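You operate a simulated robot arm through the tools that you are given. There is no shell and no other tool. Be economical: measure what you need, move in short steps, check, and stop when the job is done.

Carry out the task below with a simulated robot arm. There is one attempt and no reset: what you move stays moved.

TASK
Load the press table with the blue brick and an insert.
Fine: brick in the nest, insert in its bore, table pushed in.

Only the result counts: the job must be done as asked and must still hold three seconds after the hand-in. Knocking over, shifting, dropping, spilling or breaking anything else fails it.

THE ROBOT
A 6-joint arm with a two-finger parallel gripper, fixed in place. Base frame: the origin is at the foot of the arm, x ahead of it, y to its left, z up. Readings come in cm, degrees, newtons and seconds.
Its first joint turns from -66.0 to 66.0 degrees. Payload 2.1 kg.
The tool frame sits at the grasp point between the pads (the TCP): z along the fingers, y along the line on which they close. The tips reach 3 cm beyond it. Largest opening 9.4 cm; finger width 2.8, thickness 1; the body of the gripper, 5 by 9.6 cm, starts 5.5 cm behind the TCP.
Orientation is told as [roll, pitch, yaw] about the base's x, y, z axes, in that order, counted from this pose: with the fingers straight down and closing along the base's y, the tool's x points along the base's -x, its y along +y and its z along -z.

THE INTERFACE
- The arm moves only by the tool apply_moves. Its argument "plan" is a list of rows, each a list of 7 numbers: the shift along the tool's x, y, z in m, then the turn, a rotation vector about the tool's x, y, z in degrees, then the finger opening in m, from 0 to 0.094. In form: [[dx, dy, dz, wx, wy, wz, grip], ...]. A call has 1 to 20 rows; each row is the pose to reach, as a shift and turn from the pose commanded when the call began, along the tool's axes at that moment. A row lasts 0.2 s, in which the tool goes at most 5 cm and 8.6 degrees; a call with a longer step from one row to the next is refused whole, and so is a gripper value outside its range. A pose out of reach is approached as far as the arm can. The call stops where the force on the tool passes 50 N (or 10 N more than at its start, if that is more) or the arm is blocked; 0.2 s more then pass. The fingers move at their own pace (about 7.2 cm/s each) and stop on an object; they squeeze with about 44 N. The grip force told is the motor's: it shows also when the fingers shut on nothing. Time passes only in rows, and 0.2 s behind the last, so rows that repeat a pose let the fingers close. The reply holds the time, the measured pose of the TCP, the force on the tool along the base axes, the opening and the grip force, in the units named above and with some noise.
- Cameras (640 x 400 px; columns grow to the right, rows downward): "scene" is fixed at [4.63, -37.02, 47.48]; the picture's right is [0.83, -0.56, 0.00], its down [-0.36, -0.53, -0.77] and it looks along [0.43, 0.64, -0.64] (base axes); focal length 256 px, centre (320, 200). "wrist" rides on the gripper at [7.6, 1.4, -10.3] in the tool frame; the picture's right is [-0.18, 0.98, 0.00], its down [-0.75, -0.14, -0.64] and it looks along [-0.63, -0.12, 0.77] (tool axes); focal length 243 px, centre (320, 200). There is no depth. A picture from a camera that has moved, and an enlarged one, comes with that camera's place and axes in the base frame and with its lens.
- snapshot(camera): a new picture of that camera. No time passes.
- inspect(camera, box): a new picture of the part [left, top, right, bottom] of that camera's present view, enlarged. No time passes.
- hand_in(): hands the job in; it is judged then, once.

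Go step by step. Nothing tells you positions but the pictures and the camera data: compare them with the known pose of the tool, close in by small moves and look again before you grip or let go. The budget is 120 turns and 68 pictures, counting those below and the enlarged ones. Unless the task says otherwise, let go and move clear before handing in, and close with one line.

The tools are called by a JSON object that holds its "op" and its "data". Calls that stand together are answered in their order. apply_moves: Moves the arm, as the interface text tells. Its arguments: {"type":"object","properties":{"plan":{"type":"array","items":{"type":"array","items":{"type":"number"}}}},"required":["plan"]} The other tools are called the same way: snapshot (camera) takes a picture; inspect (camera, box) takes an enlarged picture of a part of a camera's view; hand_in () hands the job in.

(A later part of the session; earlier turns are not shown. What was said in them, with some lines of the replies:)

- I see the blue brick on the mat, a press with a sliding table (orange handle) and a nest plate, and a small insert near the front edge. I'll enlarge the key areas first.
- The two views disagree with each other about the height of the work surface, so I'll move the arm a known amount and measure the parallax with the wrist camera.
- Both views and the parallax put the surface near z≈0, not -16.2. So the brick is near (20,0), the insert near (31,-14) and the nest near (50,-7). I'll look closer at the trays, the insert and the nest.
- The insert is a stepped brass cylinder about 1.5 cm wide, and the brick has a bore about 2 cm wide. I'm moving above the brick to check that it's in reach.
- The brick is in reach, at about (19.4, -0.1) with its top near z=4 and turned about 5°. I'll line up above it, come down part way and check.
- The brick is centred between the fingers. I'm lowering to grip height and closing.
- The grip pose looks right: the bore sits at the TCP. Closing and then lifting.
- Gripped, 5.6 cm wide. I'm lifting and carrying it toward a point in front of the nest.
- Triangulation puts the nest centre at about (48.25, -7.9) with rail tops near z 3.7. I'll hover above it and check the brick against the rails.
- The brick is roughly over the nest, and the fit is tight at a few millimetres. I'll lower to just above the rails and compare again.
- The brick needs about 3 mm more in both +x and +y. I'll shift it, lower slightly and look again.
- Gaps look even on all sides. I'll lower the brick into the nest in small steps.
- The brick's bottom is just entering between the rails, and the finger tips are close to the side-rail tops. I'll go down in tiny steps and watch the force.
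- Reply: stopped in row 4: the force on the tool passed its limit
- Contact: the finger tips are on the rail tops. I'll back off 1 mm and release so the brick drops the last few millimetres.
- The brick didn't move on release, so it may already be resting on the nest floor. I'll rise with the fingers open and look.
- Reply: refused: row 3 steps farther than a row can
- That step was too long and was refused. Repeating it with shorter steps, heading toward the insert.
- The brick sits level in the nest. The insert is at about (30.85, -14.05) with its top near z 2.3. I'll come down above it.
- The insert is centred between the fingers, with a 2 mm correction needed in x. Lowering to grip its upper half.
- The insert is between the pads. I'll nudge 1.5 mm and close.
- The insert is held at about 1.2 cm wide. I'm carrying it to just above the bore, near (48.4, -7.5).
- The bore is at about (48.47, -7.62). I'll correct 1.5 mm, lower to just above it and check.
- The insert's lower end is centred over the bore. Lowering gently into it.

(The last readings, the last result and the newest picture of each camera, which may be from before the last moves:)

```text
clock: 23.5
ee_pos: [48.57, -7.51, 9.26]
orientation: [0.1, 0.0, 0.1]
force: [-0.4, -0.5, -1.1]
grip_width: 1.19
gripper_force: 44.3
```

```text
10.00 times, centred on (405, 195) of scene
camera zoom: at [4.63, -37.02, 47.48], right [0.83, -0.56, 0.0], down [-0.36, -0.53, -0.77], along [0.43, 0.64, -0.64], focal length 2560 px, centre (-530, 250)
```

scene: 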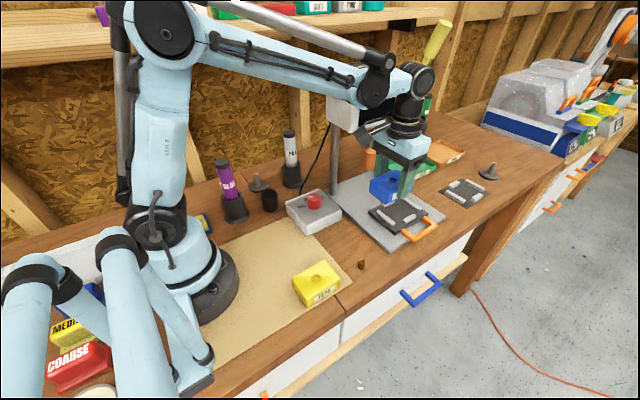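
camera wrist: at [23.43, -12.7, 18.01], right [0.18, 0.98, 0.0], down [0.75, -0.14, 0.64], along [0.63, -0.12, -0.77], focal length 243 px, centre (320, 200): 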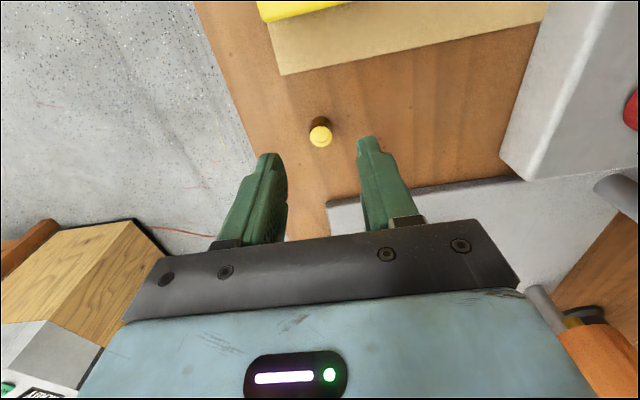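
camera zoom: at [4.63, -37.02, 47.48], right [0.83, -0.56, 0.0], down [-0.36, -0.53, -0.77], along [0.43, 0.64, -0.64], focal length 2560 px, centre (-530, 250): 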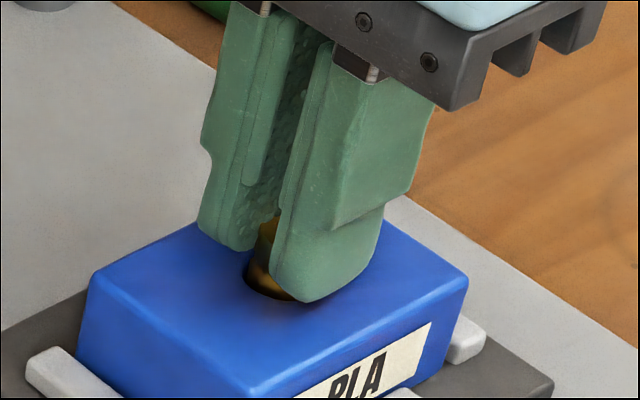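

The insert is entering the bore with no force. Releasing it and lifting straight up.

{"op": "apply_moves", "data": {"plan": [[0, 0, 0, 0, 0, 0, 0.016], [0, 0, 0, 0, 0, 0, 0.024], [0, 0, 0, 0, 0, 0, 0.03], [0, 0, 0, 0, 0, 0, 0.03], [0, 0, -0.02, 0, 0, 0, 0.03], [0, 0, -0.05, 0, 0, 0, 0.03], [0, 0, -0.08, 0, 0, 0, 0.03], [0, 0, -0.08, 0, 0, 0, 0.03]]}}

{"op": "snapshot", "data": {"camera": "wrist"}}

{"op": "inspect", "data": {"camera": "scene", "box": [370, 170, 450, 250]}}

```text
clock: 25.3
ee_pos: [48.52, -7.62, 17.4]
orientation: [0.1, 0.0, -0.1]
force: [-1.0, -0.7, 0.0]
grip_width: 3.0
gripper_force: 0.1
```

```text
22 pictures are left
camera wrist: at [40.86, -6.23, 27.57], right [0.18, 0.98, 0.0], down [0.75, -0.14, 0.64], along [0.63, -0.12, -0.77], focal length 243 px, centre (320, 200)
```

wrist: 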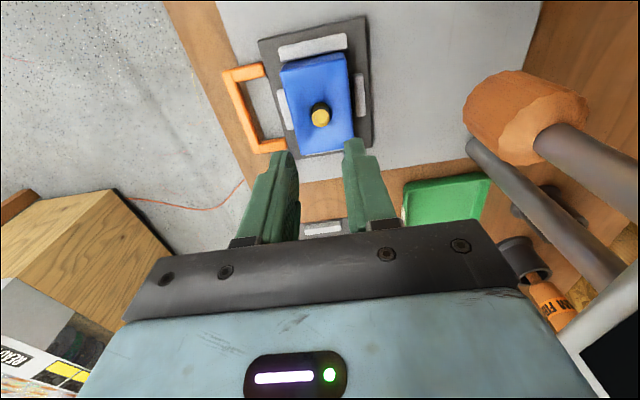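

```text
5.00 times, centred on (410, 210) of scene
camera zoom: at [4.63, -37.02, 47.48], right [0.83, -0.56, 0.0], down [-0.36, -0.53, -0.77], along [0.43, 0.64, -0.64], focal length 1280 px, centre (-130, 150)
```

zoom: 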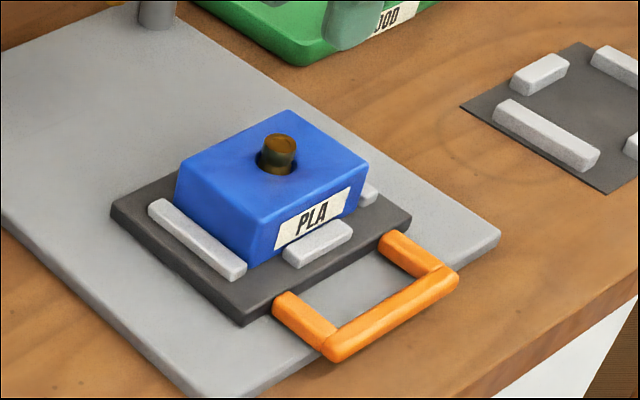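

The insert is standing in the bore and the brick is in the nest. Next I'll close the fingers and come down in front of the orange handle (outer face y≈-16.1) to push the table in along +y.

{"op": "apply_moves", "data": {"plan": [[0, -0.04, 0, 0, 0, 0, 0.0], [0, -0.08, 0, 0, 0, 0, 0.0], [0, -0.112, 0, 0, 0, 0, 0.0], [0, -0.112, 0.04, 0, 0, 0, 0.0], [0, -0.112, 0.08, 0, 0, 0, 0.0], [0, -0.112, 0.115, 0, 0, 0, 0.0], [0, -0.112, 0.115, 0, 0, 0, 0.0]]}}

{"op": "inspect", "data": {"camera": "scene", "box": [360, 160, 480, 260]}}

{"op": "snapshot", "data": {"camera": "wrist"}}

```text
clock: 26.9
ee_pos: [48.47, -18.86, 5.68]
orientation: [0.0, 0.0, 0.0]
force: [-0.3, -0.2, 0.1]
grip_width: 0.0
gripper_force: 33.1
```

```text
4.00 times, centred on (420, 210) of scene
camera zoom: at [4.63, -37.02, 47.48], right [0.83, -0.56, 0.0], down [-0.36, -0.53, -0.77], along [0.43, 0.64, -0.64], focal length 1024 px, centre (-80, 160)
```

zoom: 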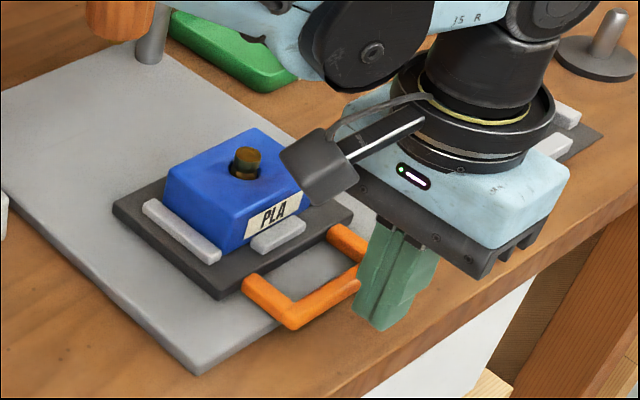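

```text
19 pictures are left
camera wrist: at [40.79, -17.43, 15.92], right [0.18, 0.98, 0.0], down [0.75, -0.14, 0.64], along [0.63, -0.12, -0.77], focal length 243 px, centre (320, 200)
```

wrist: 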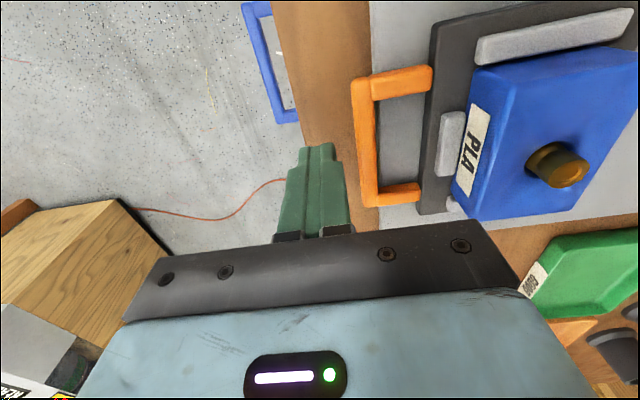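

The closed fingers are in front of the handle. I'll drop 9 mm and push slowly at about 2.5 cm/s, then check.

{"op": "apply_moves", "data": {"plan": [[0, 0, 0.009, 0, 0, 0, 0], [0, 0.005, 0.009, 0, 0, 0, 0], [0, 0.01, 0.009, 0, 0, 0, 0], [0, 0.014, 0.009, 0, 0, 0, 0], [0, 0.017, 0.009, 0, 0, 0, 0], [0, 0.02, 0.009, 0, 0, 0, 0], [0, 0.024, 0.009, 0, 0, 0, 0], [0, 0.028, 0.009, 0, 0, 0, 0], [0, 0.032, 0.009, 0, 0, 0, 0], [0, 0.036, 0.009, 0, 0, 0, 0], [0, 0.04, 0.009, 0, 0, 0, 0], [0, 0.04, 0.009, 0, 0, 0, 0]]}}

{"op": "inspect", "data": {"camera": "scene", "box": [340, 140, 470, 250]}}

```text
clock: 29.5
ee_pos: [48.58, -14.76, 4.96]
orientation: [0.1, 0.1, -0.1]
force: [0.3, -1.2, -1.1]
grip_width: 0.0
gripper_force: 33.2
```

```text
3.64 times, centred on (405, 195) of scene
camera zoom: at [4.63, -37.02, 47.48], right [0.83, -0.56, 0.0], down [-0.36, -0.53, -0.77], along [0.43, 0.64, -0.64], focal length 931 px, centre (11, 218)
```

zoom: 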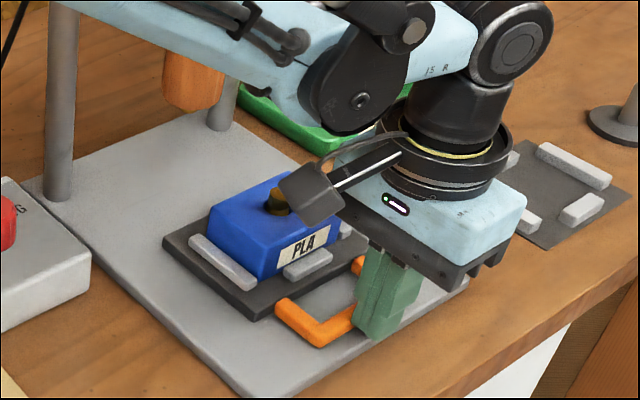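

The table is sliding with its load steady. Pushing on slowly.

{"op": "apply_moves", "data": {"plan": [[0, 0.004, 0, 0, 0, 0, 0], [0, 0.008, 0, 0, 0, 0, 0], [0, 0.012, 0, 0, 0, 0, 0], [0, 0.016, 0, 0, 0, 0, 0], [0, 0.02, 0, 0, 0, 0, 0], [0, 0.024, 0, 0, 0, 0, 0], [0, 0.028, 0, 0, 0, 0, 0], [0, 0.032, 0, 0, 0, 0, 0], [0, 0.036, 0, 0, 0, 0, 0], [0, 0.04, 0, 0, 0, 0, 0], [0, 0.044, 0, 0, 0, 0, 0], [0, 0.048, 0, 0, 0, 0, 0], [0, 0.048, 0, 0, 0, 0, 0]]}}

{"op": "snapshot", "data": {"camera": "scene"}}

{"op": "snapshot", "data": {"camera": "wrist"}}

```text
clock: 32.3
ee_pos: [48.49, -10.03, 4.97]
orientation: [0.1, 0.0, 0.0]
force: [-1.2, -0.8, 0.5]
grip_width: 0.0
gripper_force: 33.0
```

```text
17 pictures are left
```

scene: 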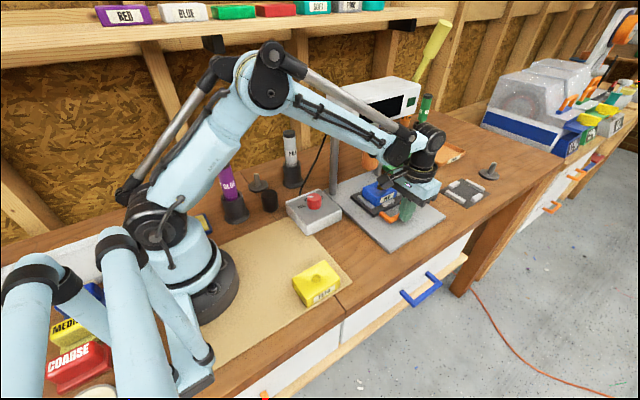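

```text
16 pictures are left
camera wrist: at [40.9, -8.6, 15.12], right [0.18, 0.98, 0.0], down [0.75, -0.14, 0.64], along [0.63, -0.12, -0.77], focal length 243 px, centre (320, 200)
```

wrist: 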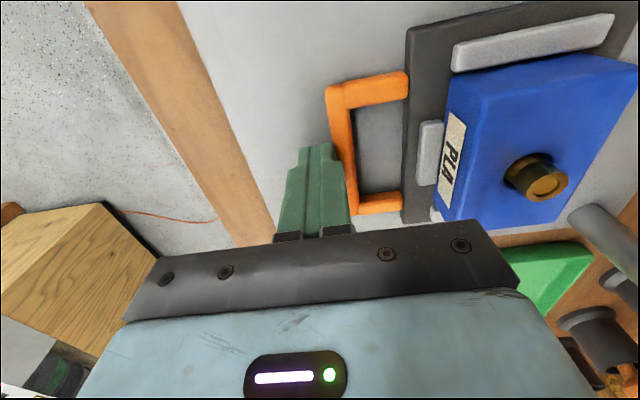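

The table has gone about 6.5 cm and the insert is still upright. Continuing toward the stop.

{"op": "apply_moves", "data": {"plan": [[0, 0.004, 0, 0, 0, 0, 0], [0, 0.008, 0, 0, 0, 0, 0], [0, 0.012, 0, 0, 0, 0, 0], [0, 0.016, 0, 0, 0, 0, 0], [0, 0.02, 0, 0, 0, 0, 0], [0, 0.024, 0, 0, 0, 0, 0], [0, 0.028, 0, 0, 0, 0, 0], [0, 0.032, 0, 0, 0, 0, 0], [0, 0.036, 0, 0, 0, 0, 0], [0, 0.04, 0, 0, 0, 0, 0], [0, 0.04, 0, 0, 0, 0, 0]]}}

{"op": "inspect", "data": {"camera": "scene", "box": [310, 90, 470, 250]}}

{"op": "snapshot", "data": {"camera": "wrist"}}

```text
clock: 34.7
ee_pos: [48.45, -6.1, 4.93]
orientation: [0.2, 0.1, 0.0]
force: [0.1, -1.0, 0.8]
grip_width: 0.0
gripper_force: 33.4
```

```text
2.50 times, centred on (390, 170) of scene
camera zoom: at [4.63, -37.01, 47.48], right [0.83, -0.56, 0.0], down [-0.36, -0.53, -0.77], along [0.43, 0.64, -0.64], focal length 640 px, centre (145, 275)
```

zoom: 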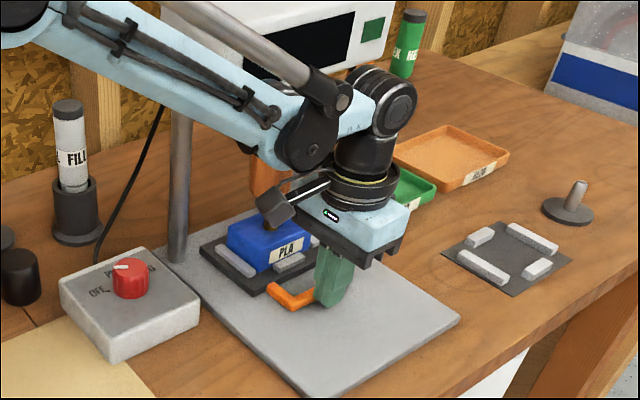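

```text
14 pictures are left
camera wrist: at [40.89, -4.6, 15.1], right [0.18, 0.98, 0.0], down [0.75, -0.14, 0.64], along [0.63, -0.12, -0.77], focal length 243 px, centre (320, 200)
```

wrist: 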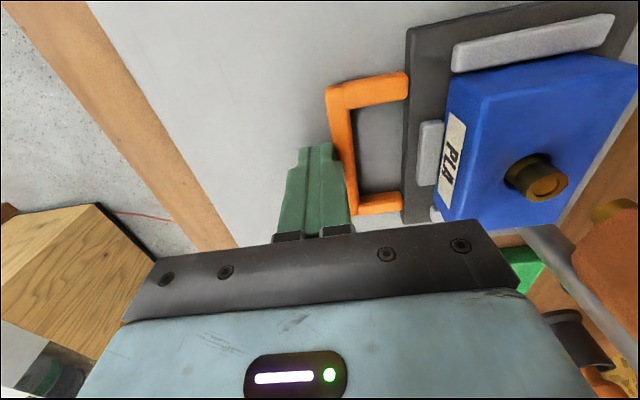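

Still sliding freely, with the quill slightly ahead of the insert. Continuing carefully until the stop.

{"op": "apply_moves", "data": {"plan": [[0, 0.003, 0, 0, 0, 0, 0], [0, 0.006, 0, 0, 0, 0, 0], [0, 0.009, 0, 0, 0, 0, 0], [0, 0.012, 0, 0, 0, 0, 0], [0, 0.015, 0, 0, 0, 0, 0], [0, 0.018, 0, 0, 0, 0, 0], [0, 0.021, 0, 0, 0, 0, 0], [0, 0.024, 0, 0, 0, 0, 0], [0, 0.024, 0, 0, 0, 0, 0]]}}

{"op": "inspect", "data": {"camera": "scene", "box": [310, 90, 470, 250]}}

{"op": "snapshot", "data": {"camera": "wrist"}}

```text
clock: 36.4
ee_pos: [48.5, -4.85, 5.11]
orientation: [-1.2, 0.0, -0.6]
force: [0.9, -6.4, 0.4]
grip_width: 0.02
gripper_force: 33.5
stopped in row 8: the force on the tool passed its limit (the readings are from after the stop); the commanded pose is now the measured one
```

```text
2.50 times, centred on (390, 170) of scene
camera zoom: at [4.63, -37.01, 47.48], right [0.83, -0.56, 0.0], down [-0.36, -0.53, -0.77], along [0.43, 0.64, -0.64], focal length 640 px, centre (145, 275)
```

zoom: 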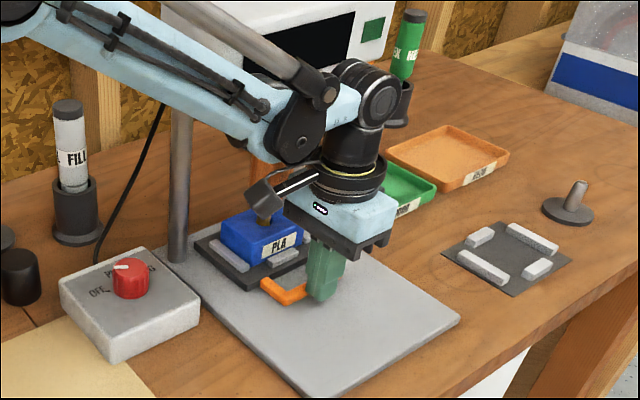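

```text
12 pictures are left
camera wrist: at [40.89, -3.14, 15.1], right [0.2, 0.98, -0.02], down [0.75, -0.14, 0.65], along [0.63, -0.14, -0.76], focal length 243 px, centre (320, 200)
```

wrist: 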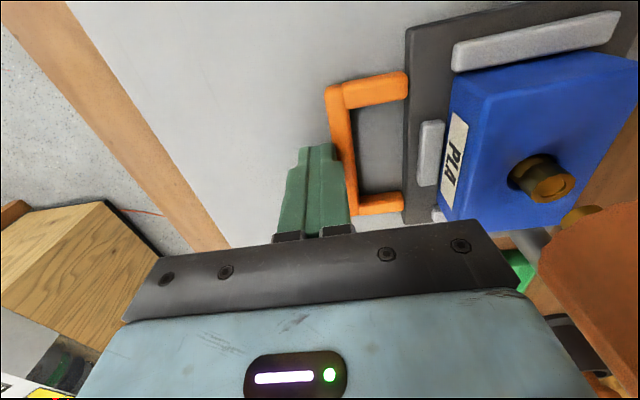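

The table is blocked at its stop, with the insert right under the quill. I'll back off straight along -y, then rise and check.

{"op": "apply_moves", "data": {"plan": [[0, -0.01, 0, 0, 0, 0, 0], [0, -0.03, 0, 0, 0, 0, 0], [0, -0.06, 0, 0, 0, 0, 0], [0, -0.08, -0.02, 0, 0, 0, 0], [0, -0.1, -0.05, 0, 0, 0, 0], [0.03, -0.11, -0.09, 0, 0, 0, 0], [0.07, -0.11, -0.12, 0, 0, 0, 0], [0.11, -0.11, -0.14, 0, 0, 0, 0], [0.15, -0.11, -0.14, 0, 0, 0, 0], [0.19, -0.09, -0.15, 0, 0, 0, 0], [0.19, -0.09, -0.15, 0, 0, 0, 0]]}}

{"op": "snapshot", "data": {"camera": "scene"}}

{"op": "inspect", "data": {"camera": "scene", "box": [330, 120, 450, 240]}}

```text
refused: row 6 steps farther than a row can; nothing moved
```

```text
11 pictures are left
```

scene: 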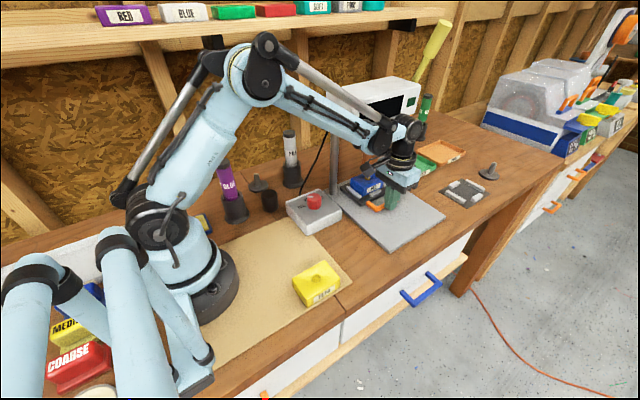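

```text
3.33 times, centred on (390, 180) of scene
camera zoom: at [4.63, -37.01, 47.48], right [0.83, -0.56, 0.0], down [-0.36, -0.53, -0.77], along [0.43, 0.64, -0.64], focal length 853 px, centre (87, 267)
```

zoom: 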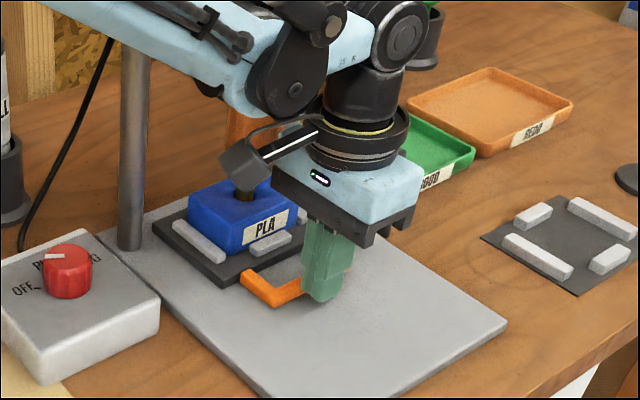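

One step was too long, so nothing moved. Retrying with smaller steps.

{"op": "apply_moves", "data": {"plan": [[0, -0.01, 0, 0, 0, 0, 0], [0, -0.03, 0, 0, 0, 0, 0], [0, -0.06, 0, 0, 0, 0, 0], [0, -0.08, -0.02, 0, 0, 0, 0], [0, -0.1, -0.05, 0, 0, 0, 0], [0, -0.1, -0.09, 0, 0, 0, 0], [0.03, -0.1, -0.12, 0, 0, 0, 0], [0.07, -0.1, -0.14, 0, 0, 0, 0], [0.11, -0.1, -0.14, 0, 0, 0, 0], [0.15, -0.1, -0.14, 0, 0, 0, 0], [0.19, -0.1, -0.14, 0, 0, 0, 0], [0.19, -0.1, -0.14, 0, 0, 0, 0]]}}

{"op": "inspect", "data": {"camera": "scene", "box": [330, 120, 450, 240]}}

{"op": "snapshot", "data": {"camera": "wrist"}}

```text
clock: 39.0
ee_pos: [29.46, -14.43, 19.27]
orientation: [-1.2, 0.0, -0.6]
force: [0.3, 0.0, -0.6]
grip_width: 0.03
gripper_force: 32.8
```

```text
3.33 times, centred on (390, 180) of scene
camera zoom: at [4.63, -37.01, 47.48], right [0.83, -0.56, 0.0], down [-0.36, -0.53, -0.77], along [0.43, 0.64, -0.64], focal length 853 px, centre (87, 267)
```

zoom: 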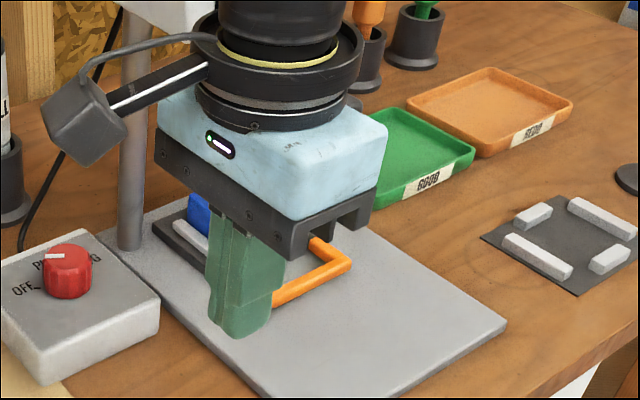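

```text
8 pictures are left
camera wrist: at [21.77, -12.55, 29.31], right [0.19, 0.98, -0.02], down [0.75, -0.14, 0.65], along [0.63, -0.14, -0.76], focal length 243 px, centre (320, 200)
```

wrist: 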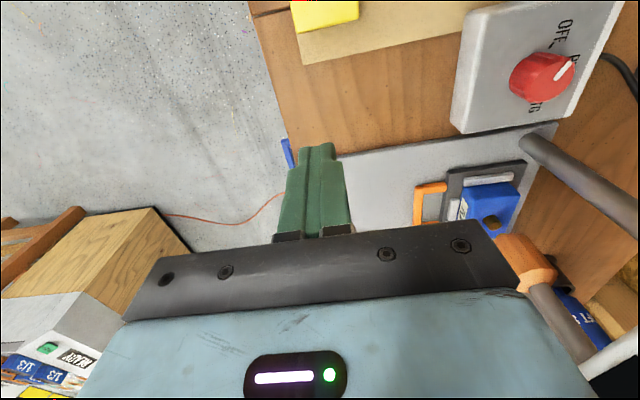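

The load looks intact from the wrist. I'll raise the arm out of the scene view for a final check.

{"op": "apply_moves", "data": {"plan": [[0.02, 0, -0.04, 0, 0, 0, 0], [0.04, 0, -0.08, 0, 0, 0, 0], [0.06, 0, -0.12, 0, 0, 0, 0], [0.08, 0, -0.16, 0, 0, 0, 0], [0.08, 0, -0.16, 0, 0, 0, 0]]}}

{"op": "inspect", "data": {"camera": "scene", "box": [330, 120, 450, 240]}}

```text
clock: 40.2
ee_pos: [21.38, -13.84, 35.18]
orientation: [-1.3, 0.0, -0.7]
force: [-0.4, -0.1, -0.3]
grip_width: 0.01
gripper_force: 33.0
```

```text
3.33 times, centred on (390, 180) of scene
camera zoom: at [4.63, -37.01, 47.48], right [0.83, -0.56, 0.0], down [-0.36, -0.53, -0.77], along [0.43, 0.64, -0.64], focal length 853 px, centre (87, 267)
```

zoom: 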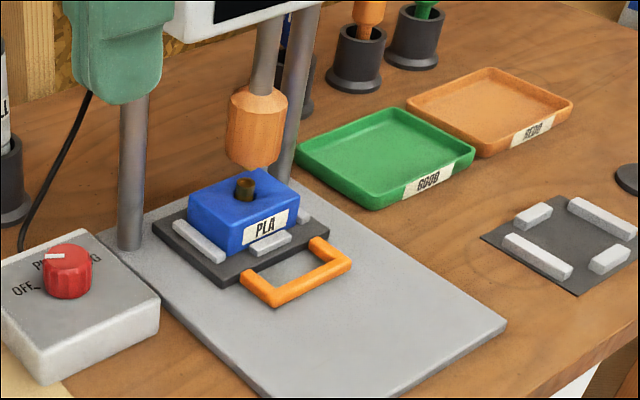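

Everything looks right: the brick is in the nest, the insert stands in the bore and the table is at its stop under the quill. The arm is clear, so I'm handing in.

{"op": "hand_in", "data": {}}

```text
The job is handed in.
```

The job is handed in: the blue brick is in the nest, the insert is in its bore (standing about 1.2 cm proud), and the table is pushed in to its stop.
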